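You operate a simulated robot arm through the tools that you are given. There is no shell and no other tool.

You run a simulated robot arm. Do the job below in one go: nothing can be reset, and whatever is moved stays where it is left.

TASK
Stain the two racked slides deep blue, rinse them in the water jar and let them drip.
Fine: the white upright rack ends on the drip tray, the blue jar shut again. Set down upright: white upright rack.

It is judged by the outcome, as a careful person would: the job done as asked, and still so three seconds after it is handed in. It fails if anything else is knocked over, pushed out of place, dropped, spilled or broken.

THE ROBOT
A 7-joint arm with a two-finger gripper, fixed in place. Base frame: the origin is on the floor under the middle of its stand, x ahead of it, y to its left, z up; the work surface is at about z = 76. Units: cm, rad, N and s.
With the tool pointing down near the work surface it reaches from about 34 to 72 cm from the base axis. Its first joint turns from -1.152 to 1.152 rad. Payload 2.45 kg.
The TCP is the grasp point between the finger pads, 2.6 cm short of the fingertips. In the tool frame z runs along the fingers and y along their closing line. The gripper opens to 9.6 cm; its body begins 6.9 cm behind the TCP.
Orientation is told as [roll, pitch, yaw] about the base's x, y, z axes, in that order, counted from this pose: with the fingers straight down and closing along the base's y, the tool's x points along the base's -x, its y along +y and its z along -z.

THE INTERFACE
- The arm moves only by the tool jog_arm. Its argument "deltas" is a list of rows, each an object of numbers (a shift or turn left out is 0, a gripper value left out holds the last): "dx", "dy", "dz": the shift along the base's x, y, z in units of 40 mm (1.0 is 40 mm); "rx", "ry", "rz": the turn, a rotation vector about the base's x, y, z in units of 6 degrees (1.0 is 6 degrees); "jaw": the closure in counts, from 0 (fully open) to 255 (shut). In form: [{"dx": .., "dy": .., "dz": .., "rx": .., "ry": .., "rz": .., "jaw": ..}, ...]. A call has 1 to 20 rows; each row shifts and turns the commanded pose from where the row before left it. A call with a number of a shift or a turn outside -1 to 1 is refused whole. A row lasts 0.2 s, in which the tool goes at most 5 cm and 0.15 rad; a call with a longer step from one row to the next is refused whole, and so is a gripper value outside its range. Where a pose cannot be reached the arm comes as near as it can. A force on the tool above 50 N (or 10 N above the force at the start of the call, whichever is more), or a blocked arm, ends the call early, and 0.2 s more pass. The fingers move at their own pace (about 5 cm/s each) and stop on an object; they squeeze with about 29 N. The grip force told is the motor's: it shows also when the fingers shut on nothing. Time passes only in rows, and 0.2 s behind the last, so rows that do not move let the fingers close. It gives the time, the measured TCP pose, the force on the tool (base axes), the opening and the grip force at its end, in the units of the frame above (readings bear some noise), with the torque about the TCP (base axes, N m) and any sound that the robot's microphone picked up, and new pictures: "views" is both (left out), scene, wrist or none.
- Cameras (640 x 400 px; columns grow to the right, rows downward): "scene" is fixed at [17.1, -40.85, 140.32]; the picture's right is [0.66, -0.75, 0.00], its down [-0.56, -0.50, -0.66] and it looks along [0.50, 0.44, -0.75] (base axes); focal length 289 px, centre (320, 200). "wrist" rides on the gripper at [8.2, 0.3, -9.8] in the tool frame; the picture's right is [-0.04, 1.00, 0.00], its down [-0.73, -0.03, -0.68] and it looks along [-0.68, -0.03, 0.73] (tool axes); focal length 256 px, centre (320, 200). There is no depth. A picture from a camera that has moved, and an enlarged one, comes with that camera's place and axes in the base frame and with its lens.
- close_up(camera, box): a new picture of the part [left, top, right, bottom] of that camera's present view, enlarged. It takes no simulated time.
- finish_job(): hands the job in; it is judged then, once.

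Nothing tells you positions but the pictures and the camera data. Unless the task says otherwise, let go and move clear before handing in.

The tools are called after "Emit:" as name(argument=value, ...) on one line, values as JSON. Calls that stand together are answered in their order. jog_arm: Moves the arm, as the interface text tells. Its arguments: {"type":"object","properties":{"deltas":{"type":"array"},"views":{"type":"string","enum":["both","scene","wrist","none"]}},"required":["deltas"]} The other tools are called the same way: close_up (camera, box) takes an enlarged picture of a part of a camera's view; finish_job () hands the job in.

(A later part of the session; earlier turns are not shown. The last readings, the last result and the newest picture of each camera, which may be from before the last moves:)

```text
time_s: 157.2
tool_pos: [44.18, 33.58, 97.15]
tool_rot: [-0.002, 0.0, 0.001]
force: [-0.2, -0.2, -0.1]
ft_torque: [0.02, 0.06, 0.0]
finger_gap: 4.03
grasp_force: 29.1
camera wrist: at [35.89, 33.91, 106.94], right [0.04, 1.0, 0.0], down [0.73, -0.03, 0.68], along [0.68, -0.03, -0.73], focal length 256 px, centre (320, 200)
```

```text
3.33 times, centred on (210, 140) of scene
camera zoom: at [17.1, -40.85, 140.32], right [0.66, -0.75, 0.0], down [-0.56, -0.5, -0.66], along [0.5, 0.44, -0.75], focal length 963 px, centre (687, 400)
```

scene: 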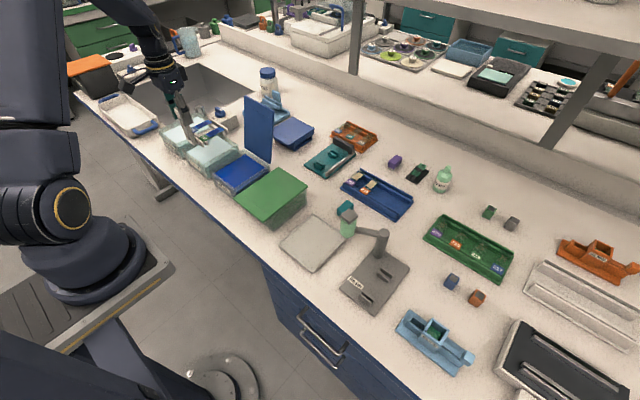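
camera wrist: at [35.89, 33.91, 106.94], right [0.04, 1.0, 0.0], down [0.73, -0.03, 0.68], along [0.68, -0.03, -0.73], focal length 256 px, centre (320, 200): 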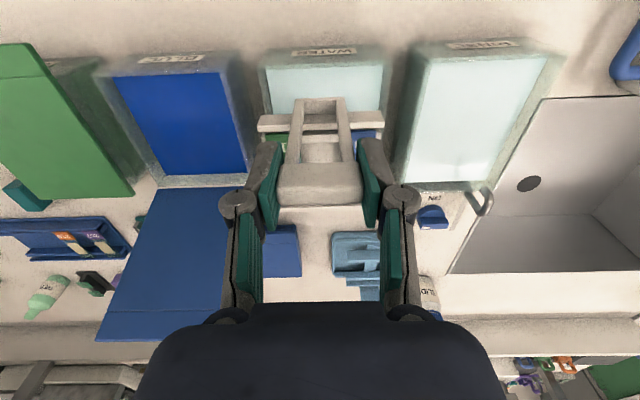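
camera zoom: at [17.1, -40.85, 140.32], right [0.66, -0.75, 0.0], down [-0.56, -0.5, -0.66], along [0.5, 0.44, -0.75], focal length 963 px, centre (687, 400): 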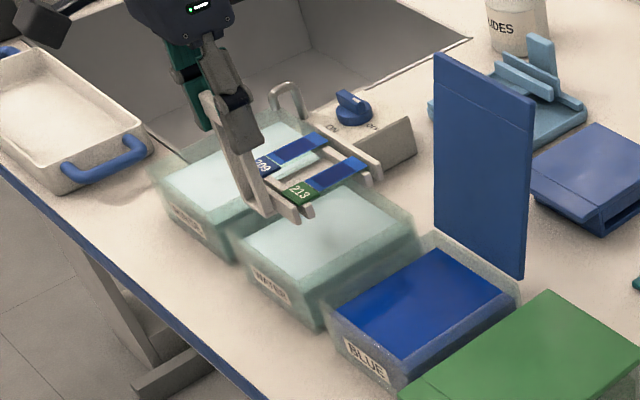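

Emit:
jog_arm(deltas=[{"dy": 0.08, "dz": -0.3}, {"dz": -0.3}, {"dz": -0.3}, {}], views="wrist")

Emit:
close_up(camera="wrist", box=[220, 20, 420, 160])

Emit:
close_up(camera="scene", box=[130, 80, 290, 200])

```text
time_s: 158.2
tool_pos: [44.12, 33.86, 93.56]
tool_rot: [0.001, 0.0, 0.001]
force: [-0.3, 0.4, -0.8]
ft_torque: [0.01, 0.02, -0.01]
finger_gap: 4.02
grasp_force: 28.8
camera wrist: at [35.87, 34.24, 103.31], right [0.04, 1.0, 0.0], down [0.73, -0.03, 0.68], along [0.68, -0.03, -0.73], focal length 256 px, centre (320, 200)
```

wrist: 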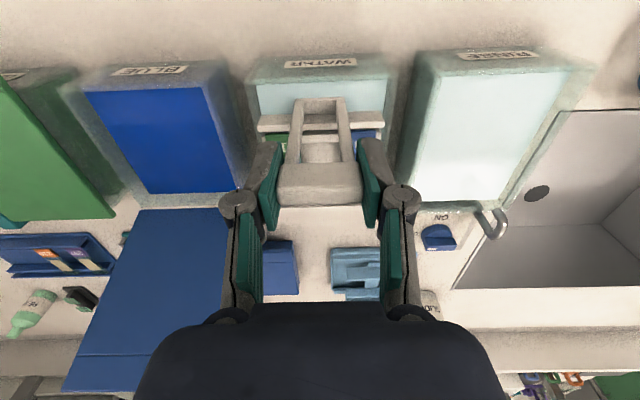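

```text
2.86 times, centred on (320, 90) of wrist
camera zoom: at [35.87, 34.24, 103.31], right [0.04, 1.0, 0.0], down [0.73, -0.03, 0.68], along [0.68, -0.03, -0.73], focal length 731 px, centre (320, 514)
```

zoom: 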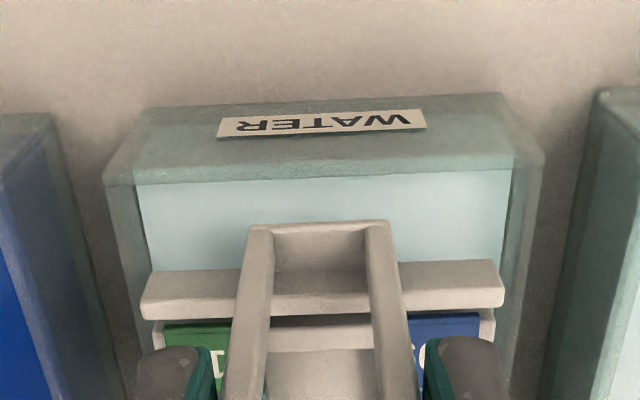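

```text
3.33 times, centred on (210, 140) of scene
camera zoom: at [17.1, -40.85, 140.32], right [0.66, -0.75, 0.0], down [-0.56, -0.5, -0.66], along [0.5, 0.44, -0.75], focal length 963 px, centre (687, 400)
```

zoom: 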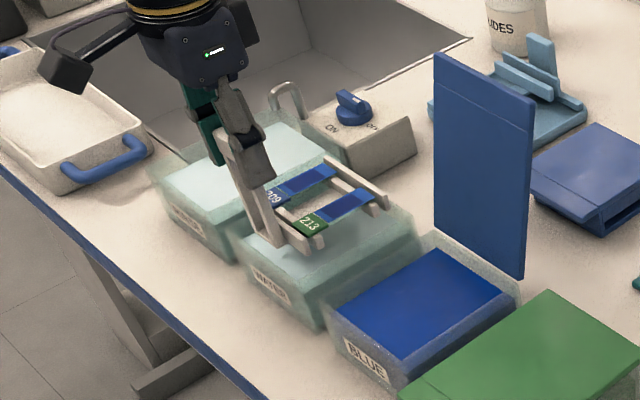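

Centred over the WATER jar. Lowering in and rinsing with gentle small dips.

Emit:
jog_arm(deltas=[{"dz": -0.3}, {"dz": -0.3}, {"dz": -0.3}, {"dz": -0.3}, {"dz": -0.3}, {"dz": -0.1}, {}, {}, {}, {}, {}, {}, {}, {}, {}, {}, {}, {}, {}, {}], views="both")

Emit:
jog_arm(deltas=[{}, {}, {}, {"dz": 0.1}, {"dz": 0.1}, {}, {"dz": -0.1}, {"dz": -0.1}, {}, {"dz": 0.1}, {"dz": 0.1}, {}, {"dz": -0.1}, {"dz": -0.1}, {}, {}, {}, {}, {}, {}], views="none")

Emit:
jog_arm(deltas=[{}, {}, {}, {}, {}, {}, {}, {}, {}, {}, {}, {}, {}, {}, {}, {}, {}, {}, {}, {}], views="none")

Emit:
jog_arm(deltas=[{}, {}, {}, {}, {}, {}, {}, {}, {}, {}, {"dz": 0.3}, {"dz": 0.3}, {"dz": 0.3}, {"dz": 0.3}, {"dz": 0.3}, {"dz": 0.2}, {}, {}], views="both")

Emit:
close_up(camera="scene", box=[190, 110, 260, 160])

```text
time_s: 162.4
tool_pos: [44.09, 33.87, 87.03]
tool_rot: [0.0, 0.001, -0.001]
force: [0.9, -0.1, -0.7]
ft_torque: [0.01, 0.04, 0.02]
finger_gap: 4.02
grasp_force: 28.9
camera wrist: at [35.87, 34.25, 96.93], right [0.04, 1.0, 0.0], down [0.73, -0.03, 0.68], along [0.68, -0.03, -0.73], focal length 256 px, centre (320, 200)
```

scene: 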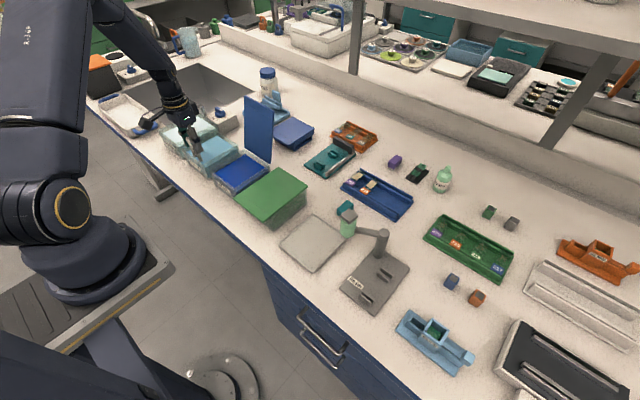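
wrist: 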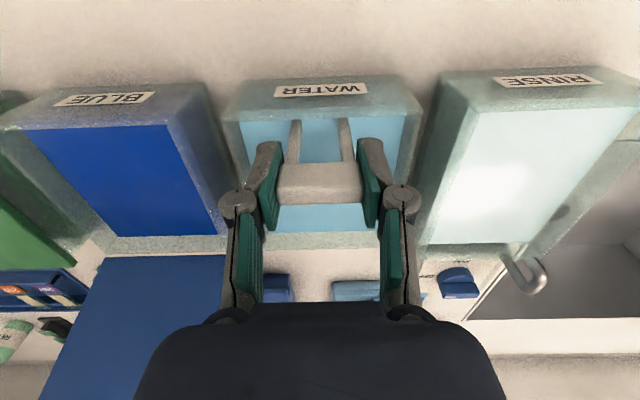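

```text
time_s: 166.6
tool_pos: [44.1, 33.89, 87.04]
tool_rot: [0.0, 0.0, -0.001]
force: [0.0, -0.6, -1.7]
ft_torque: [-0.02, 0.02, 0.01]
finger_gap: 4.01
grasp_force: 28.9
```

```text
time_s: 170.8
tool_pos: [44.09, 33.87, 87.06]
tool_rot: [0.001, 0.001, 0.0]
force: [0.2, 0.6, -1.4]
ft_torque: [0.03, 0.04, 0.02]
finger_gap: 4.02
grasp_force: 29.3
```

```text
time_s: 174.6
tool_pos: [44.16, 33.84, 93.89]
tool_rot: [0.0, -0.001, 0.001]
force: [0.5, -1.0, -1.6]
ft_torque: [0.02, 0.01, -0.02]
finger_gap: 4.05
grasp_force: 29.2
camera wrist: at [35.84, 34.23, 103.72], right [0.04, 1.0, 0.0], down [0.73, -0.03, 0.68], along [0.68, -0.03, -0.73], focal length 256 px, centre (320, 200)
```

scene: 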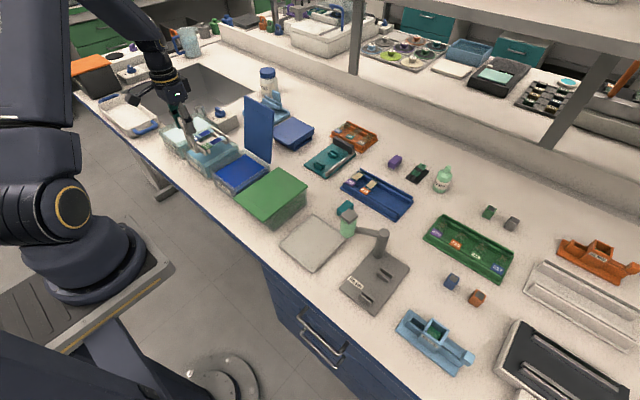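
wrist: 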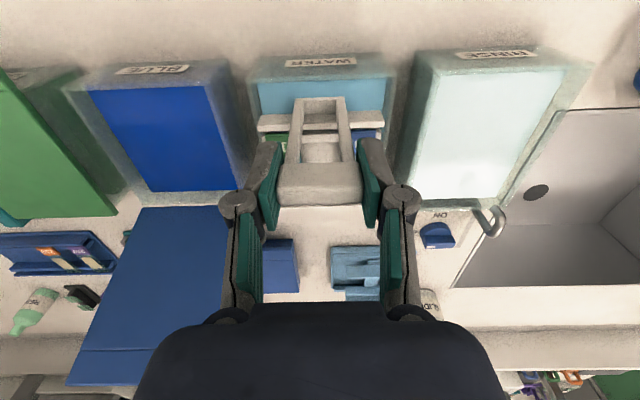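

```text
8.00 times, centred on (225, 135) of scene
camera zoom: at [17.1, -40.85, 140.32], right [0.66, -0.75, 0.0], down [-0.56, -0.5, -0.66], along [0.5, 0.44, -0.75], focal length 2310 px, centre (1080, 720)
```

zoom: 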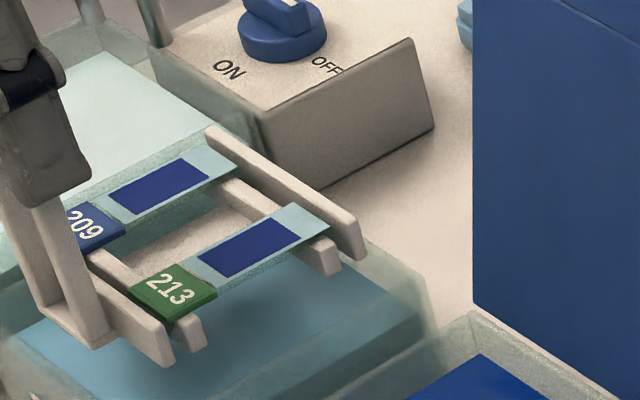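

Rinsing worked: the glass is clear again and the tissue is deep blue. Letting it drip over the water jar for several seconds.

Emit:
jog_arm(deltas=[{}, {}, {}, {}, {}, {}, {}, {}, {}, {}, {}, {}, {}, {}, {}, {}, {}, {}, {}, {}], views="none")

Emit:
jog_arm(deltas=[{}, {}, {}, {}, {}, {}, {}, {}, {}, {}, {}, {}, {}, {}, {}, {}, {}, {}, {}, {}], views="none")

Emit:
close_up(camera="scene", box=[190, 110, 260, 160])

Emit:
close_up(camera="scene", box=[260, 200, 370, 290])

```text
time_s: 178.8
tool_pos: [44.13, 33.9, 93.89]
tool_rot: [0.0, 0.0, 0.001]
force: [0.6, -0.9, -0.3]
ft_torque: [0.02, 0.0, -0.01]
finger_gap: 4.03
grasp_force: 29.0
```

```text
time_s: 183.0
tool_pos: [44.21, 33.89, 93.97]
tool_rot: [0.0, 0.0, 0.0]
force: [-0.8, -1.1, -1.1]
ft_torque: [-0.01, 0.05, 0.0]
finger_gap: 4.04
grasp_force: 29.3
```

```text
8.00 times, centred on (225, 135) of scene
camera zoom: at [17.1, -40.85, 140.32], right [0.66, -0.75, 0.0], down [-0.56, -0.5, -0.66], along [0.5, 0.44, -0.75], focal length 2310 px, centre (1080, 720)
```

zoom: 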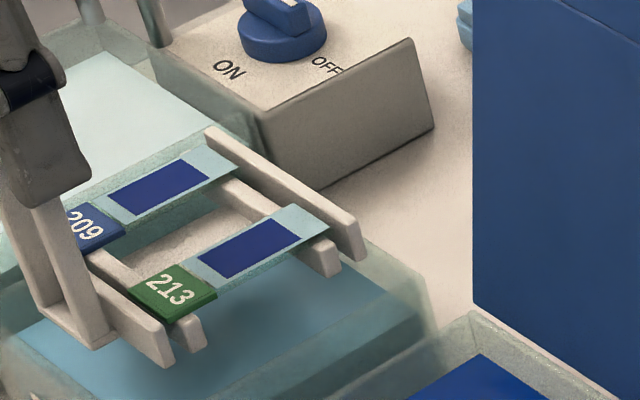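

```text
4.44 times, centred on (315, 245) of scene
camera zoom: at [17.1, -40.85, 140.32], right [0.66, -0.75, 0.0], down [-0.56, -0.5, -0.66], along [0.5, 0.44, -0.75], focal length 1284 px, centre (342, 0)
```

zoom: 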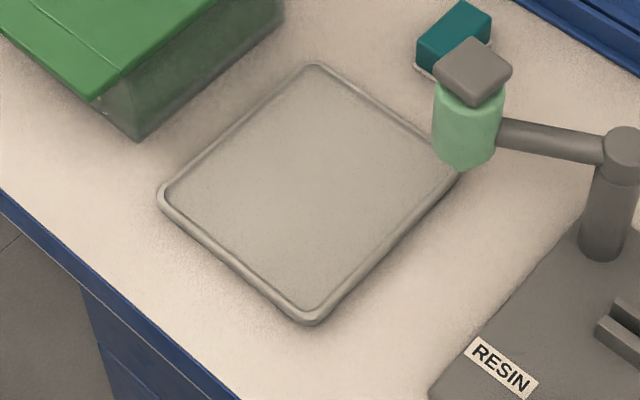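

Now I'll carry the rack back to the drip tray.

Emit:
jog_arm(deltas=[{"dz": 0.6}, {"dz": 0.7}, {"dz": 0.5, "dy": -0.3}, {"dy": -0.7}, {"dy": -0.9}, {"dy": -0.9}, {"dy": -0.9}, {"dy": -0.9}, {"dy": -0.9}, {"dy": -0.9}, {"dy": -0.9}, {"dy": -0.9, "dx": -0.1}, {"dy": -0.9, "dx": -0.1}, {"dy": -0.9, "dx": -0.1}, {"dy": -0.8, "dx": -0.1}, {"dy": -0.5, "dx": -0.04}, {"dy": -0.17}, {}, {}])

Emit:
close_up(camera="wrist", box=[200, 20, 440, 200])

Emit:
close_up(camera="scene", box=[240, 150, 380, 290])

```text
time_s: 187.0
tool_pos: [42.4, -11.95, 101.0]
tool_rot: [-0.001, 0.001, 0.0]
force: [-0.6, 0.1, -0.8]
ft_torque: [-0.03, 0.01, -0.02]
finger_gap: 4.03
grasp_force: 29.0
camera wrist: at [34.09, -11.7, 110.93], right [0.04, 1.0, 0.0], down [0.73, -0.03, 0.68], along [0.68, -0.03, -0.73], focal length 256 px, centre (320, 200)
```

scene: 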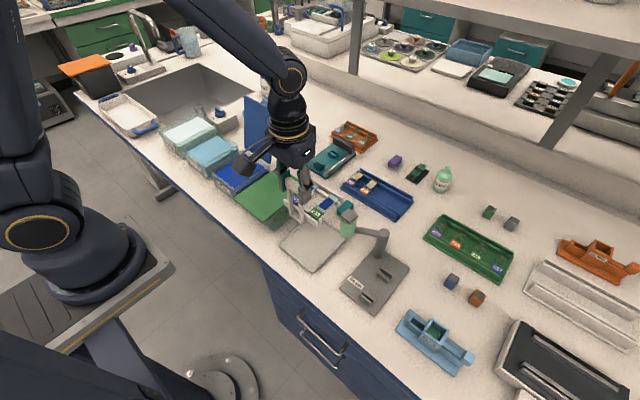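
wrist: 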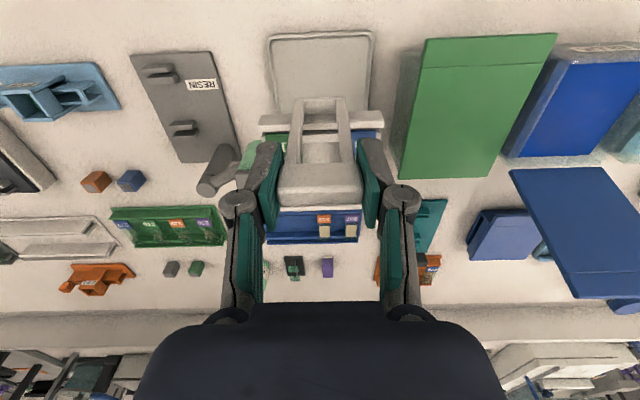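

```text
2.22 times, centred on (320, 110) of wrist
camera zoom: at [34.09, -11.7, 110.93], right [0.04, 1.0, 0.0], down [0.73, -0.03, 0.68], along [0.68, -0.03, -0.73], focal length 569 px, centre (320, 400)
```

zoom: 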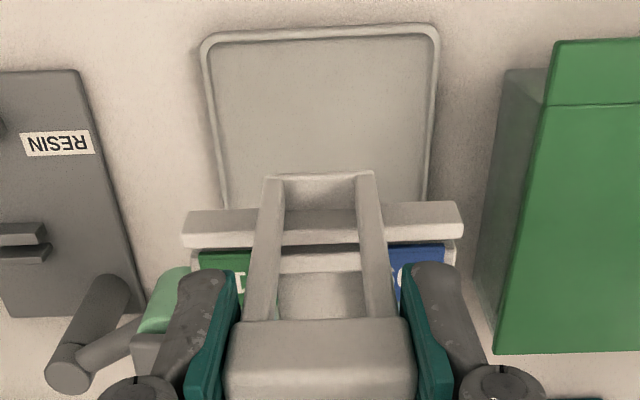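

```text
2.86 times, centred on (310, 220) of scene
camera zoom: at [17.1, -40.86, 140.32], right [0.66, -0.75, 0.0], down [-0.56, -0.5, -0.66], along [0.5, 0.44, -0.75], focal length 825 px, centre (349, 143)
```

zoom: 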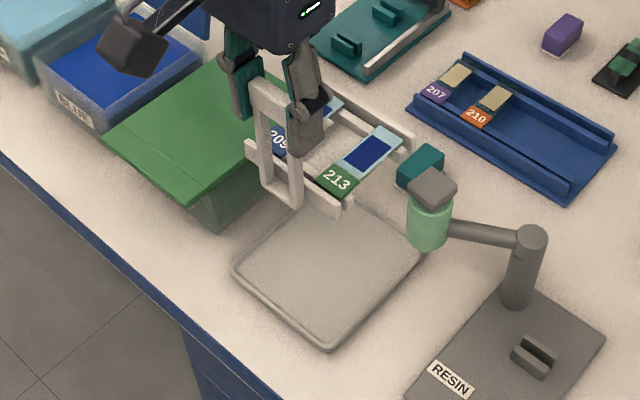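

Emit:
jog_arm(deltas=[{"dz": -0.5}, {"dz": -0.6}, {"dz": -0.6}, {"dz": -0.6}, {"dz": -0.5}, {"dz": -0.4}, {}])

Emit:
close_up(camera="scene", box=[240, 170, 380, 290])

```text
time_s: 188.6
tool_pos: [42.52, -11.9, 88.21]
tool_rot: [0.0, -0.001, -0.001]
force: [-0.2, 0.6, -1.1]
ft_torque: [-0.01, 0.06, -0.02]
finger_gap: 4.02
grasp_force: 29.5
camera wrist: at [34.12, -11.63, 98.09], right [0.04, 1.0, 0.0], down [0.73, -0.03, 0.68], along [0.68, -0.03, -0.73], focal length 256 px, centre (320, 200)
```

scene: 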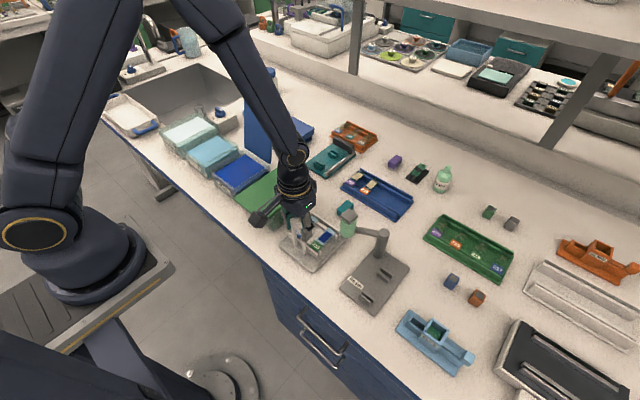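
wrist: 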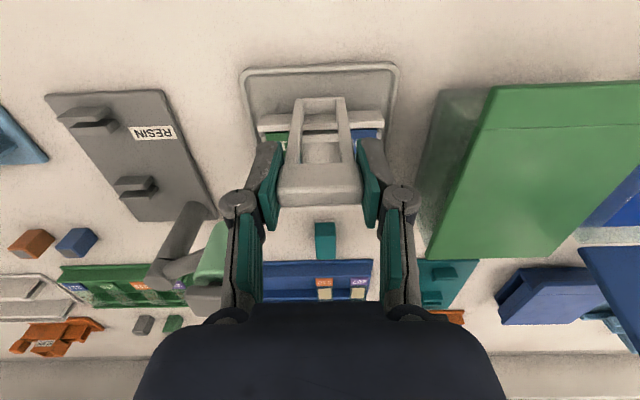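

```text
3.33 times, centred on (310, 230) of scene
camera zoom: at [17.1, -40.86, 140.32], right [0.66, -0.75, 0.0], down [-0.56, -0.5, -0.66], along [0.5, 0.44, -0.75], focal length 963 px, centre (353, 100)
```

zoom: 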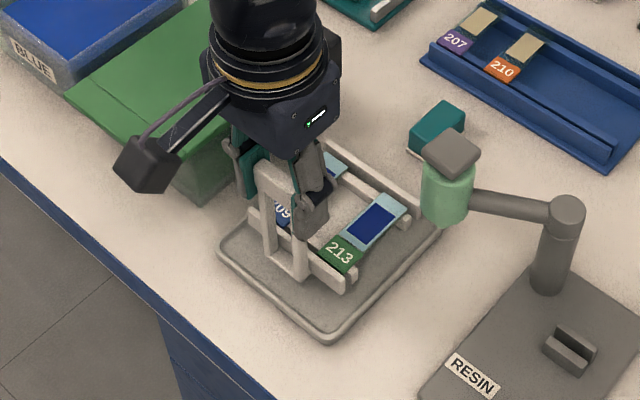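

Emit:
jog_arm(deltas=[{"dz": -0.15}, {"dz": -0.13}, {"dz": -0.1}, {}], views="none")

Emit:
jog_arm(deltas=[{"dz": -0.04}, {}, {}], views="none")

```text
time_s: 189.6
tool_pos: [42.37, -12.1, 86.78]
tool_rot: [-0.001, 0.0, -0.001]
force: [-1.0, -0.1, 2.1]
ft_torque: [0.04, -0.14, -0.02]
finger_gap: 4.05
grasp_force: 29.0
```

```text
time_s: 190.4
tool_pos: [42.33, -12.01, 86.56]
tool_rot: [-0.002, 0.001, -0.001]
force: [-3.0, -2.2, 10.2]
ft_torque: [-0.02, -0.67, -0.12]
finger_gap: 4.03
grasp_force: 29.9
```

Emit:
jog_arm(deltas=[{"dz": 0.03}, {}, {"jaw": 130}, {}, {}, {"jaw": 90}, {}, {}])

Emit:
close_up(camera="scene", box=[240, 170, 380, 290])

Emit:
close_up(camera="wrist", box=[200, 40, 440, 240])

```text
time_s: 192.2
tool_pos: [42.43, -12.05, 86.72]
tool_rot: [0.0, -0.001, 0.002]
force: [0.0, -0.4, 0.1]
ft_torque: [0.01, 0.0, -0.02]
finger_gap: 6.21
grasp_force: 0.0
camera wrist: at [34.13, -11.67, 96.51], right [0.04, 1.0, 0.0], down [0.73, -0.03, 0.68], along [0.68, -0.03, -0.73], focal length 256 px, centre (320, 200)
```

scene: 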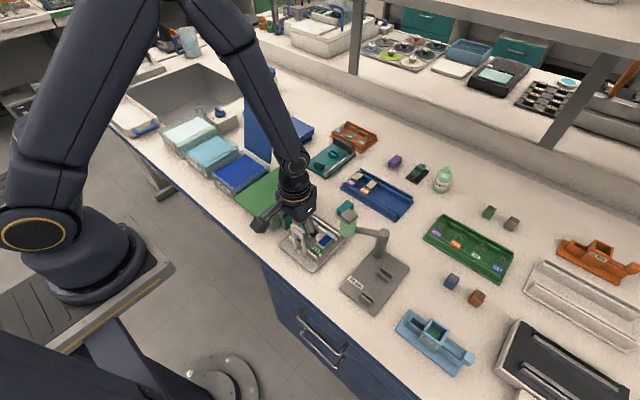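
wrist: 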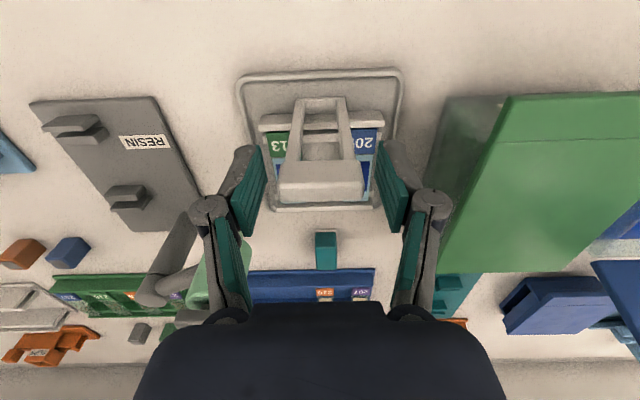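

```text
3.33 times, centred on (310, 230) of scene
camera zoom: at [17.1, -40.85, 140.32], right [0.66, -0.75, 0.0], down [-0.56, -0.5, -0.66], along [0.5, 0.44, -0.75], focal length 963 px, centre (353, 100)
```

zoom: 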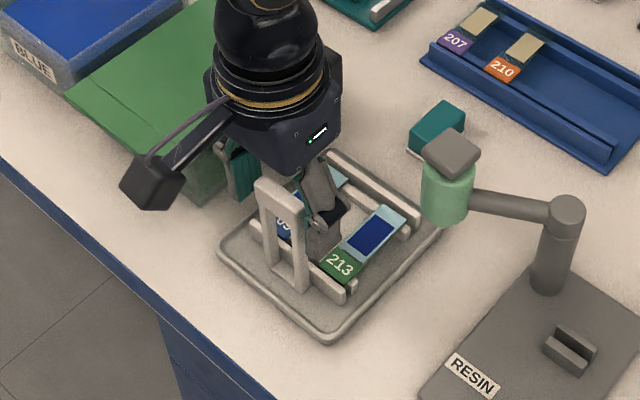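

```text
2.00 times, centred on (320, 140) of wrist
camera zoom: at [34.13, -11.67, 96.51], right [0.04, 1.0, 0.0], down [0.73, -0.03, 0.68], along [0.68, -0.03, -0.73], focal length 512 px, centre (320, 320)
```

zoom: 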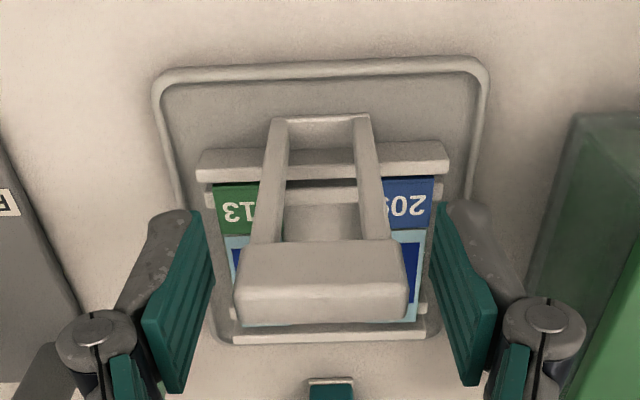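

The rack is down and released on the tray. Rising straight up, then inspecting.

Emit:
jog_arm(deltas=[{"dz": 0.3}, {"dz": 0.5}, {"dz": 0.7}, {"dz": 0.8}, {"dz": 0.8}, {"dz": 0.8}, {"dz": 0.8}, {}])

Emit:
close_up(camera="scene", box=[265, 200, 365, 280])

Emit:
close_up(camera="wrist", box=[220, 0, 420, 160])

```text
time_s: 194.0
tool_pos: [42.31, -11.88, 105.37]
tool_rot: [0.0, -0.001, 0.0]
force: [-0.1, -0.1, 1.3]
ft_torque: [0.02, -0.01, 0.0]
finger_gap: 6.21
grasp_force: 0.0
camera wrist: at [34.02, -11.57, 115.29], right [0.04, 1.0, 0.0], down [0.73, -0.03, 0.68], along [0.68, -0.03, -0.73], focal length 256 px, centre (320, 200)
```

scene: 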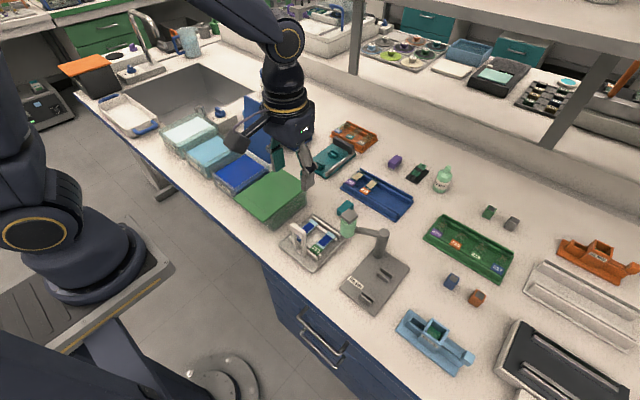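
wrist: 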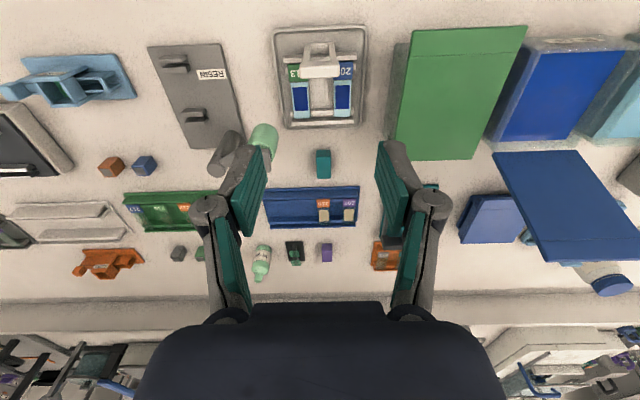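

```text
5.00 times, centred on (315, 240) of scene
camera zoom: at [17.1, -40.85, 140.32], right [0.66, -0.75, 0.0], down [-0.56, -0.5, -0.66], along [0.5, 0.44, -0.75], focal length 1444 px, centre (345, 0)
```

zoom: 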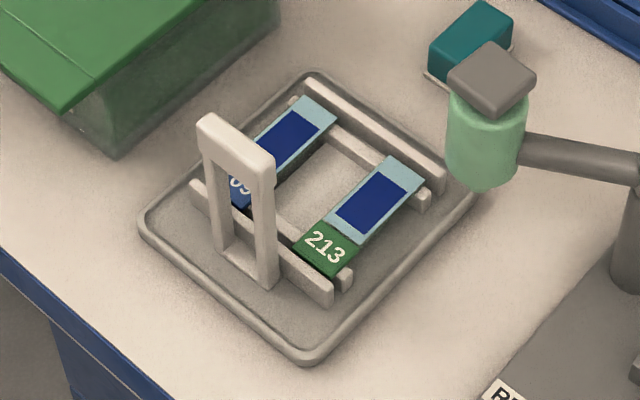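

```text
2.50 times, centred on (320, 80) of wrist
camera zoom: at [34.02, -11.57, 115.29], right [0.04, 1.0, 0.0], down [0.73, -0.03, 0.68], along [0.68, -0.03, -0.73], focal length 640 px, centre (320, 500)
```

zoom: 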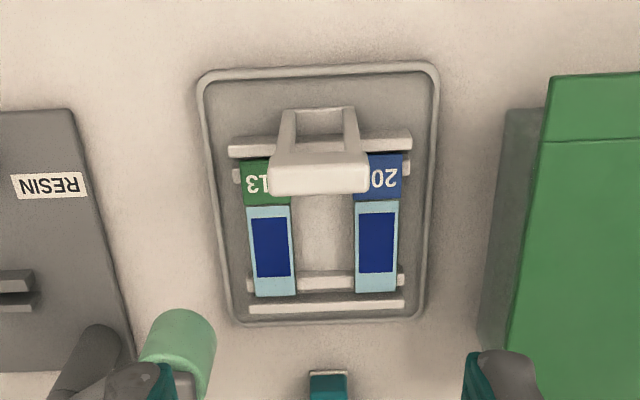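

The rack stands upright on the drip tray with both slides deep blue. Now to shut the blue jar: I'll rotate the gripper so its fingers straddle the open lid front-to-back, and bring it down under control.

Emit:
jog_arm(deltas=[{"dz": 0.8}, {"dz": 0.8}, {"dx": 0.3, "dy": 0.7, "rz": 1}, {"dx": 0.3, "dy": 0.7, "rz": 1}, {"dx": 0.3, "dy": 0.7, "rz": 1}, {"dx": 0.3, "dy": 0.7, "rz": 1}, {"dx": 0.3, "dy": 0.7, "rz": 1}, {"dx": 0.3, "dy": 0.7, "rz": 1}, {"dx": 0.3, "dy": 0.7, "rz": 1}, {"dx": 0.3, "dy": 0.7, "rz": 1}, {"dx": 0.3, "dy": 0.7, "rz": 1}, {"dx": 0.3, "dy": 0.7, "rz": 1}, {"dx": 0.3, "dy": 0.7, "rz": 1, "jaw": 159}, {"dx": 0.3, "rz": 1}, {"rz": 1}, {"rz": 1}, {"rz": 1}, {"dx": 0.3}, {}])

Emit:
close_up(camera="scene", box=[140, 40, 320, 205])

```text
time_s: 198.0
tool_pos: [58.08, 18.84, 112.06]
tool_rot: [-0.001, -0.001, 1.571]
force: [0.2, -0.6, -0.1]
ft_torque: [0.03, 0.02, 0.01]
finger_gap: 3.59
grasp_force: 0.0
camera wrist: at [57.58, 10.62, 121.75], right [-1.0, 0.04, 0.0], down [0.03, 0.73, 0.68], along [0.03, 0.68, -0.73], focal length 256 px, centre (320, 200)
```

scene: 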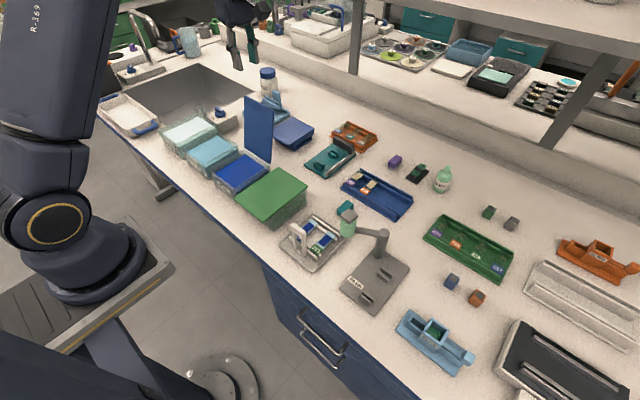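
wrist: 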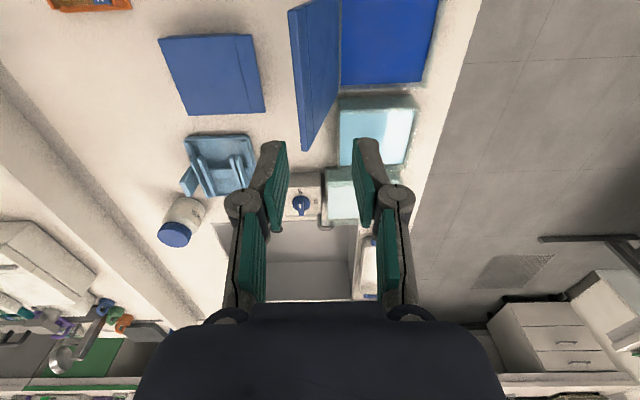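

```text
2.42 times, centred on (230, 122) of scene
camera zoom: at [17.1, -40.85, 140.32], right [0.66, -0.75, 0.0], down [-0.56, -0.5, -0.66], along [0.5, 0.44, -0.75], focal length 700 px, centre (538, 388)
```

zoom: 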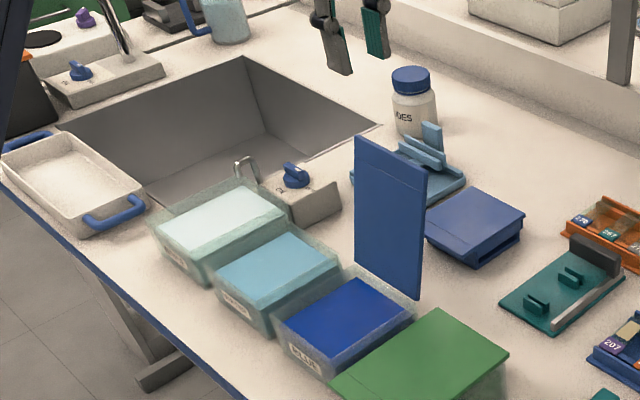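

Emit:
jog_arm(deltas=[{"dx": 0.32}, {"dz": -0.8}, {"dz": -0.8}, {"dz": -0.7}, {}])

Emit:
close_up(camera="wrist", box=[220, 40, 420, 240])

Emit:
close_up(camera="scene", box=[180, 40, 320, 180])

```text
time_s: 199.2
tool_pos: [59.3, 18.75, 102.72]
tool_rot: [0.0, -0.001, 1.57]
force: [0.3, -0.5, 0.5]
ft_torque: [0.01, -0.01, 0.02]
finger_gap: 3.61
grasp_force: 0.1
camera wrist: at [58.78, 10.64, 112.53], right [-1.0, 0.04, 0.0], down [0.03, 0.73, 0.68], along [0.03, 0.68, -0.73], focal length 256 px, centre (320, 200)
```

scene: 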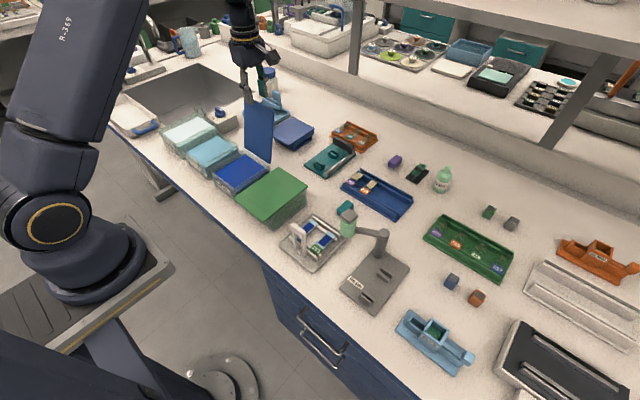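
wrist: 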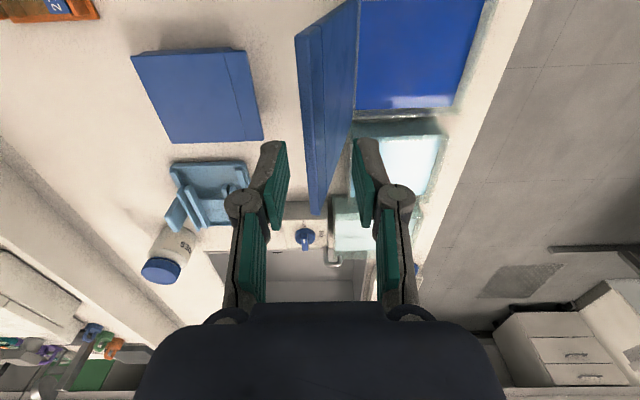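

```text
2.00 times, centred on (320, 140) of wrist
camera zoom: at [58.78, 10.64, 112.53], right [-1.0, 0.04, 0.0], down [0.03, 0.73, 0.68], along [0.03, 0.68, -0.73], focal length 512 px, centre (320, 320)
```

zoom: 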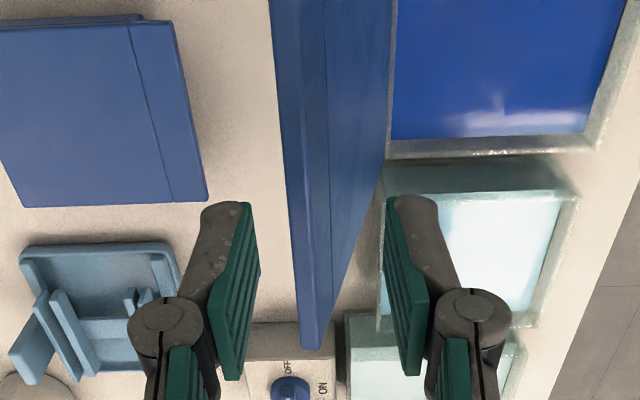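

```text
2.86 times, centred on (250, 110) of scene
camera zoom: at [17.1, -40.85, 140.32], right [0.66, -0.75, 0.0], down [-0.56, -0.5, -0.66], along [0.5, 0.44, -0.75], focal length 825 px, centre (520, 457)
```

zoom: 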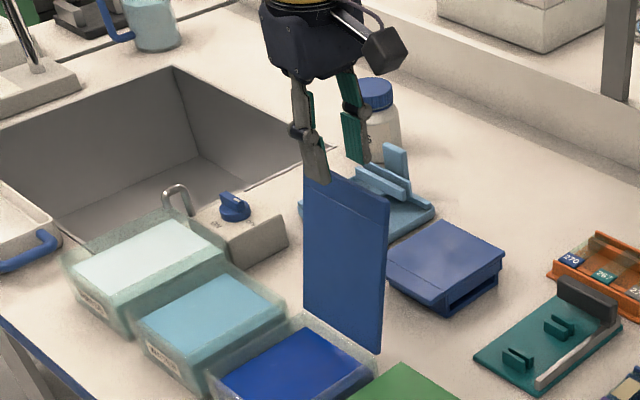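

Emit:
jog_arm(deltas=[{"dx": 0.08, "dz": -0.4}, {"dz": -0.35}, {"dz": -0.3}, {}])

Emit:
close_up(camera="wrist", box=[220, 40, 420, 240])

Emit:
close_up(camera="scene", box=[180, 40, 320, 180])

```text
time_s: 200.2
tool_pos: [59.65, 18.86, 98.36]
tool_rot: [-0.001, 0.0, 1.571]
force: [0.1, -0.5, 0.5]
ft_torque: [0.0, 0.01, -0.04]
finger_gap: 3.6
grasp_force: 0.1
camera wrist: at [59.09, 10.64, 108.27], right [-1.0, 0.04, 0.0], down [0.03, 0.73, 0.68], along [0.03, 0.68, -0.73], focal length 256 px, centre (320, 200)
```

scene: 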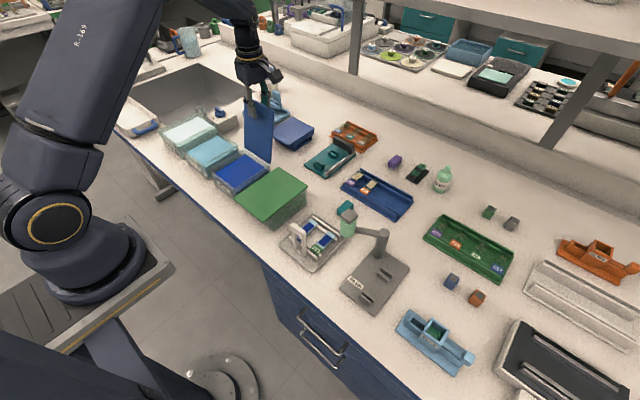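
wrist: 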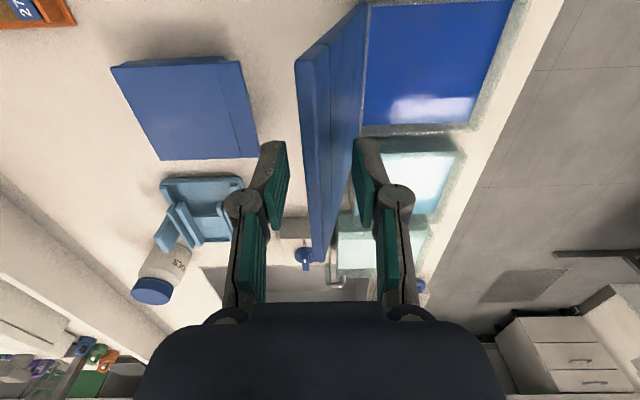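

```text
2.00 times, centred on (320, 140) of wrist
camera zoom: at [59.09, 10.64, 108.27], right [-1.0, 0.04, 0.0], down [0.03, 0.73, 0.68], along [0.03, 0.68, -0.73], focal length 512 px, centre (320, 320)
```

zoom: 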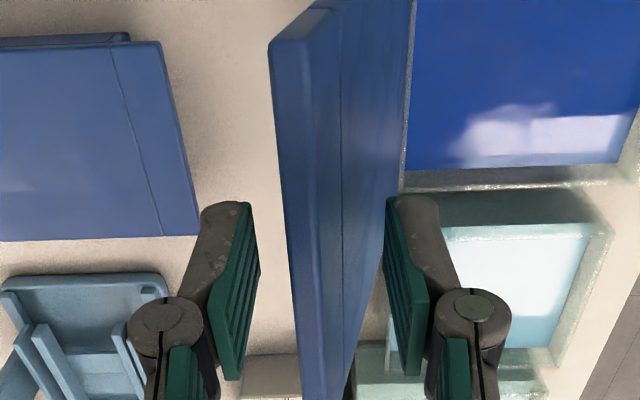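

```text
2.86 times, centred on (250, 110) of scene
camera zoom: at [17.1, -40.85, 140.32], right [0.66, -0.75, 0.0], down [-0.56, -0.5, -0.66], along [0.5, 0.44, -0.75], focal length 825 px, centre (520, 457)
```

zoom: 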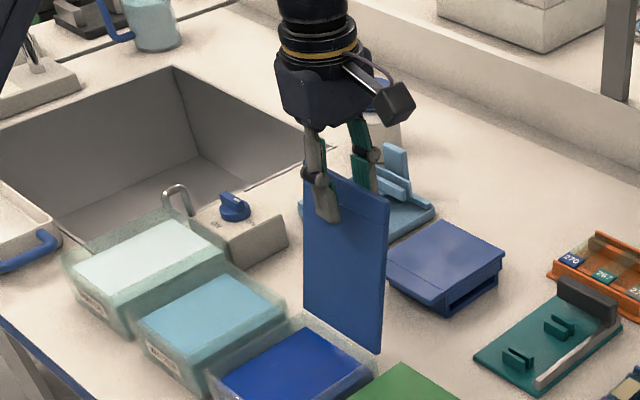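

The fingers straddle the lid. I'll align them with the lid's lean, narrow the gap, and begin swinging it back over.

Emit:
jog_arm(deltas=[{"ry": 1}, {"ry": 1}, {"ry": 0.5, "jaw": 190}, {}, {"ry": -1, "dx": -0.408, "dz": 0.087}, {"ry": -1, "dx": -0.414, "dz": 0.043}, {"ry": -1, "dx": -0.416}, {}])

Emit:
close_up(camera="wrist", box=[220, 40, 420, 240])

Emit:
close_up(camera="scene", box=[170, 40, 310, 180])

```text
time_s: 202.0
tool_pos: [54.72, 18.82, 99.05]
tool_rot: [-0.055, 0.0, 1.571]
force: [-0.2, 0.5, 0.6]
ft_torque: [-0.03, -0.01, -0.02]
finger_gap: 2.43
grasp_force: 0.1
camera wrist: at [53.67, 10.68, 108.88], right [-1.0, 0.04, -0.05], down [-0.01, 0.73, 0.68], along [0.07, 0.68, -0.73], focal length 256 px, centre (320, 200)
```

scene: 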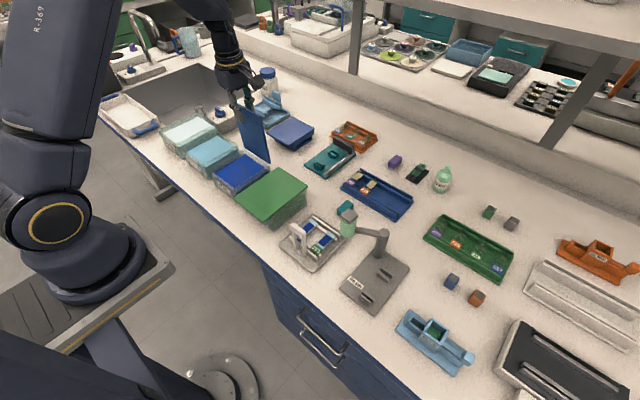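
wrist: 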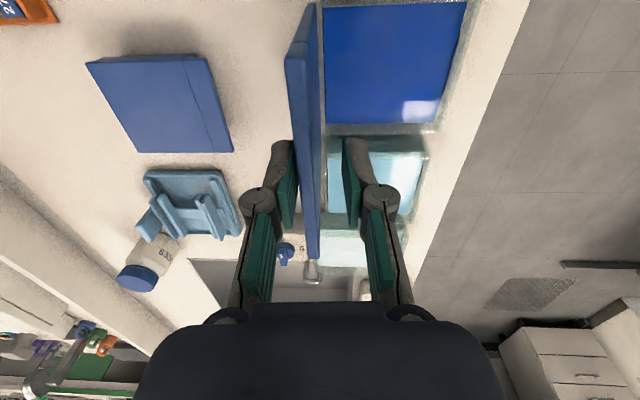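

```text
2.00 times, centred on (320, 140) of wrist
camera zoom: at [53.67, 10.68, 108.88], right [-1.0, 0.04, -0.05], down [-0.01, 0.73, 0.68], along [0.07, 0.68, -0.73], focal length 512 px, centre (320, 320)
```

zoom: 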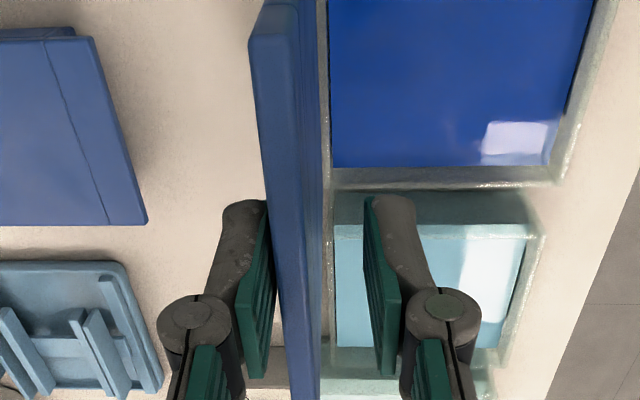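

```text
2.86 times, centred on (240, 110) of scene
camera zoom: at [17.1, -40.86, 140.32], right [0.66, -0.75, 0.0], down [-0.56, -0.5, -0.66], along [0.5, 0.44, -0.75], focal length 825 px, centre (549, 457)
```

zoom: 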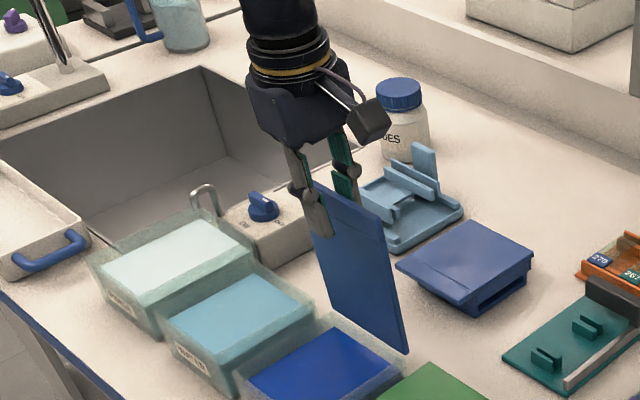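

Emit:
jog_arm(deltas=[{"ry": -1, "dx": -0.414, "dz": -0.043}, {"ry": -1, "dx": -0.408, "dz": -0.087}, {}, {"ry": -1, "dx": -0.396, "dz": -0.128}, {}])

Emit:
close_up(camera="wrist", box=[220, 40, 420, 240])

Emit:
close_up(camera="scene", box=[170, 60, 310, 200])

```text
time_s: 203.2
tool_pos: [49.76, 18.91, 98.03]
tool_rot: [-0.368, -0.001, 1.57]
force: [0.5, 0.3, -0.2]
ft_torque: [0.01, -0.01, 0.01]
finger_gap: 2.47
grasp_force: 0.1
camera wrist: at [45.74, 10.65, 107.1], right [-0.93, 0.04, -0.36], down [-0.22, 0.73, 0.64], along [0.29, 0.68, -0.67], focal length 256 px, centre (320, 200)
```

scene: 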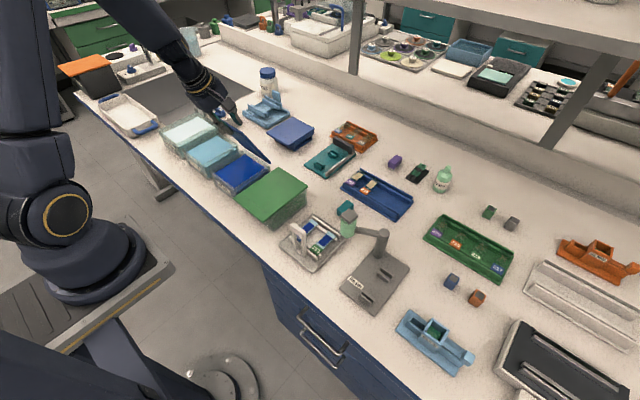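
wrist: 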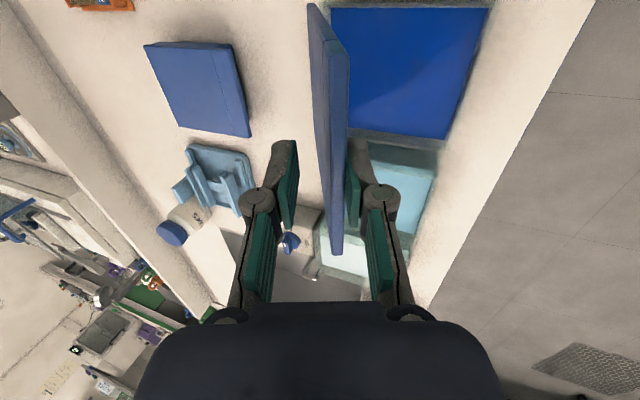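

```text
2.00 times, centred on (320, 140) of wrist
camera zoom: at [45.74, 10.65, 107.1], right [-0.93, 0.04, -0.36], down [-0.22, 0.73, 0.64], along [0.29, 0.68, -0.67], focal length 512 px, centre (320, 320)
```

zoom: 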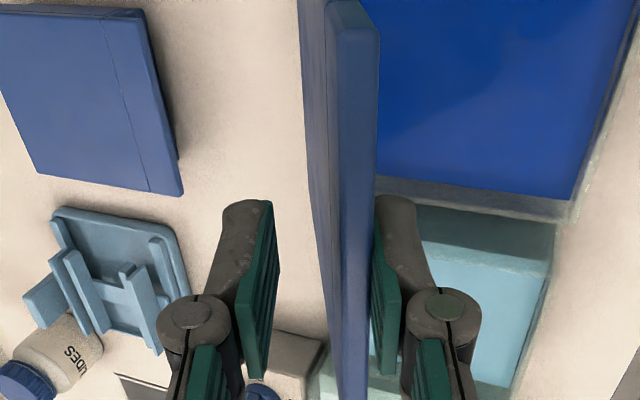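

```text
2.86 times, centred on (240, 130) of scene
camera zoom: at [17.1, -40.85, 140.32], right [0.66, -0.75, 0.0], down [-0.56, -0.5, -0.66], along [0.5, 0.44, -0.75], focal length 825 px, centre (549, 400)
```

zoom: 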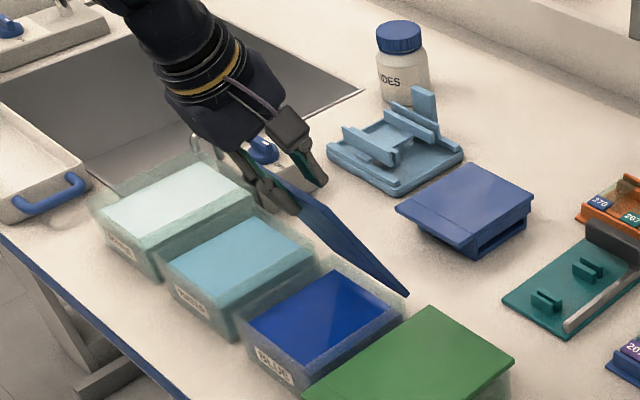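

The lid now leans on the front finger. Continuing to lower it under control.

Emit:
jog_arm(deltas=[{"ry": -1, "dx": -0.38, "dz": -0.17}, {"ry": -1, "dx": -0.36, "dz": -0.208}, {"ry": -0.8, "dx": -0.337, "dz": -0.245}, {}])

Emit:
close_up(camera="wrist", box=[220, 40, 420, 240])

Emit:
close_up(camera="scene", box=[150, 80, 310, 205])

```text
time_s: 204.2
tool_pos: [46.33, 17.38, 96.14]
tool_rot: [-0.575, 0.05, 1.543]
force: [-0.2, 0.1, -0.1]
ft_torque: [0.01, 0.0, -0.03]
finger_gap: 2.46
grasp_force: 0.3
out of reach, approached as far as the arm can: row 2, 3
camera wrist: at [40.42, 9.82, 104.58], right [-0.84, 0.04, -0.55], down [-0.32, 0.77, 0.55], along [0.44, 0.64, -0.63], focal length 256 px, centre (320, 200)
```

scene: 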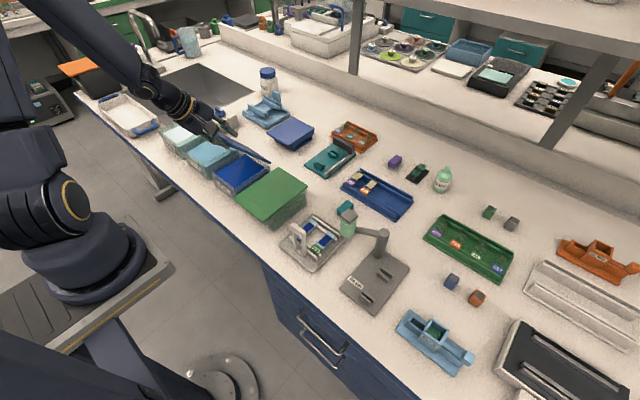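
wrist: 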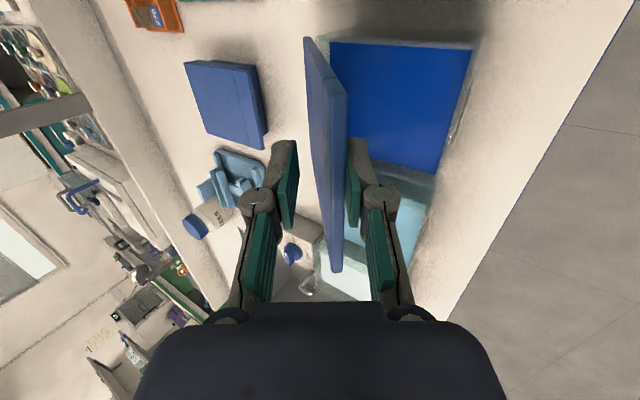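

```text
2.00 times, centred on (320, 140) of wrist
camera zoom: at [40.42, 9.82, 104.58], right [-0.84, 0.04, -0.55], down [-0.32, 0.77, 0.55], along [0.44, 0.64, -0.63], focal length 512 px, centre (320, 320)
```

zoom: 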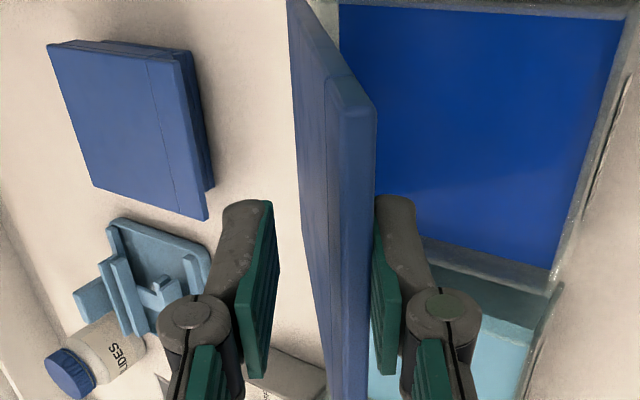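

```text
3.20 times, centred on (230, 142) of scene
camera zoom: at [17.1, -40.85, 140.32], right [0.66, -0.75, 0.0], down [-0.56, -0.5, -0.66], along [0.5, 0.44, -0.75], focal length 924 px, centre (608, 384)
```

zoom: 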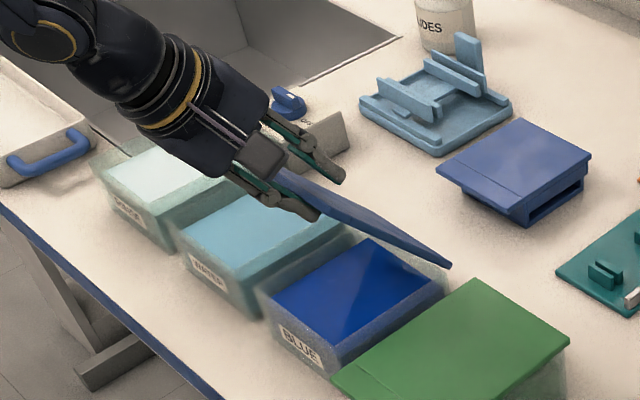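

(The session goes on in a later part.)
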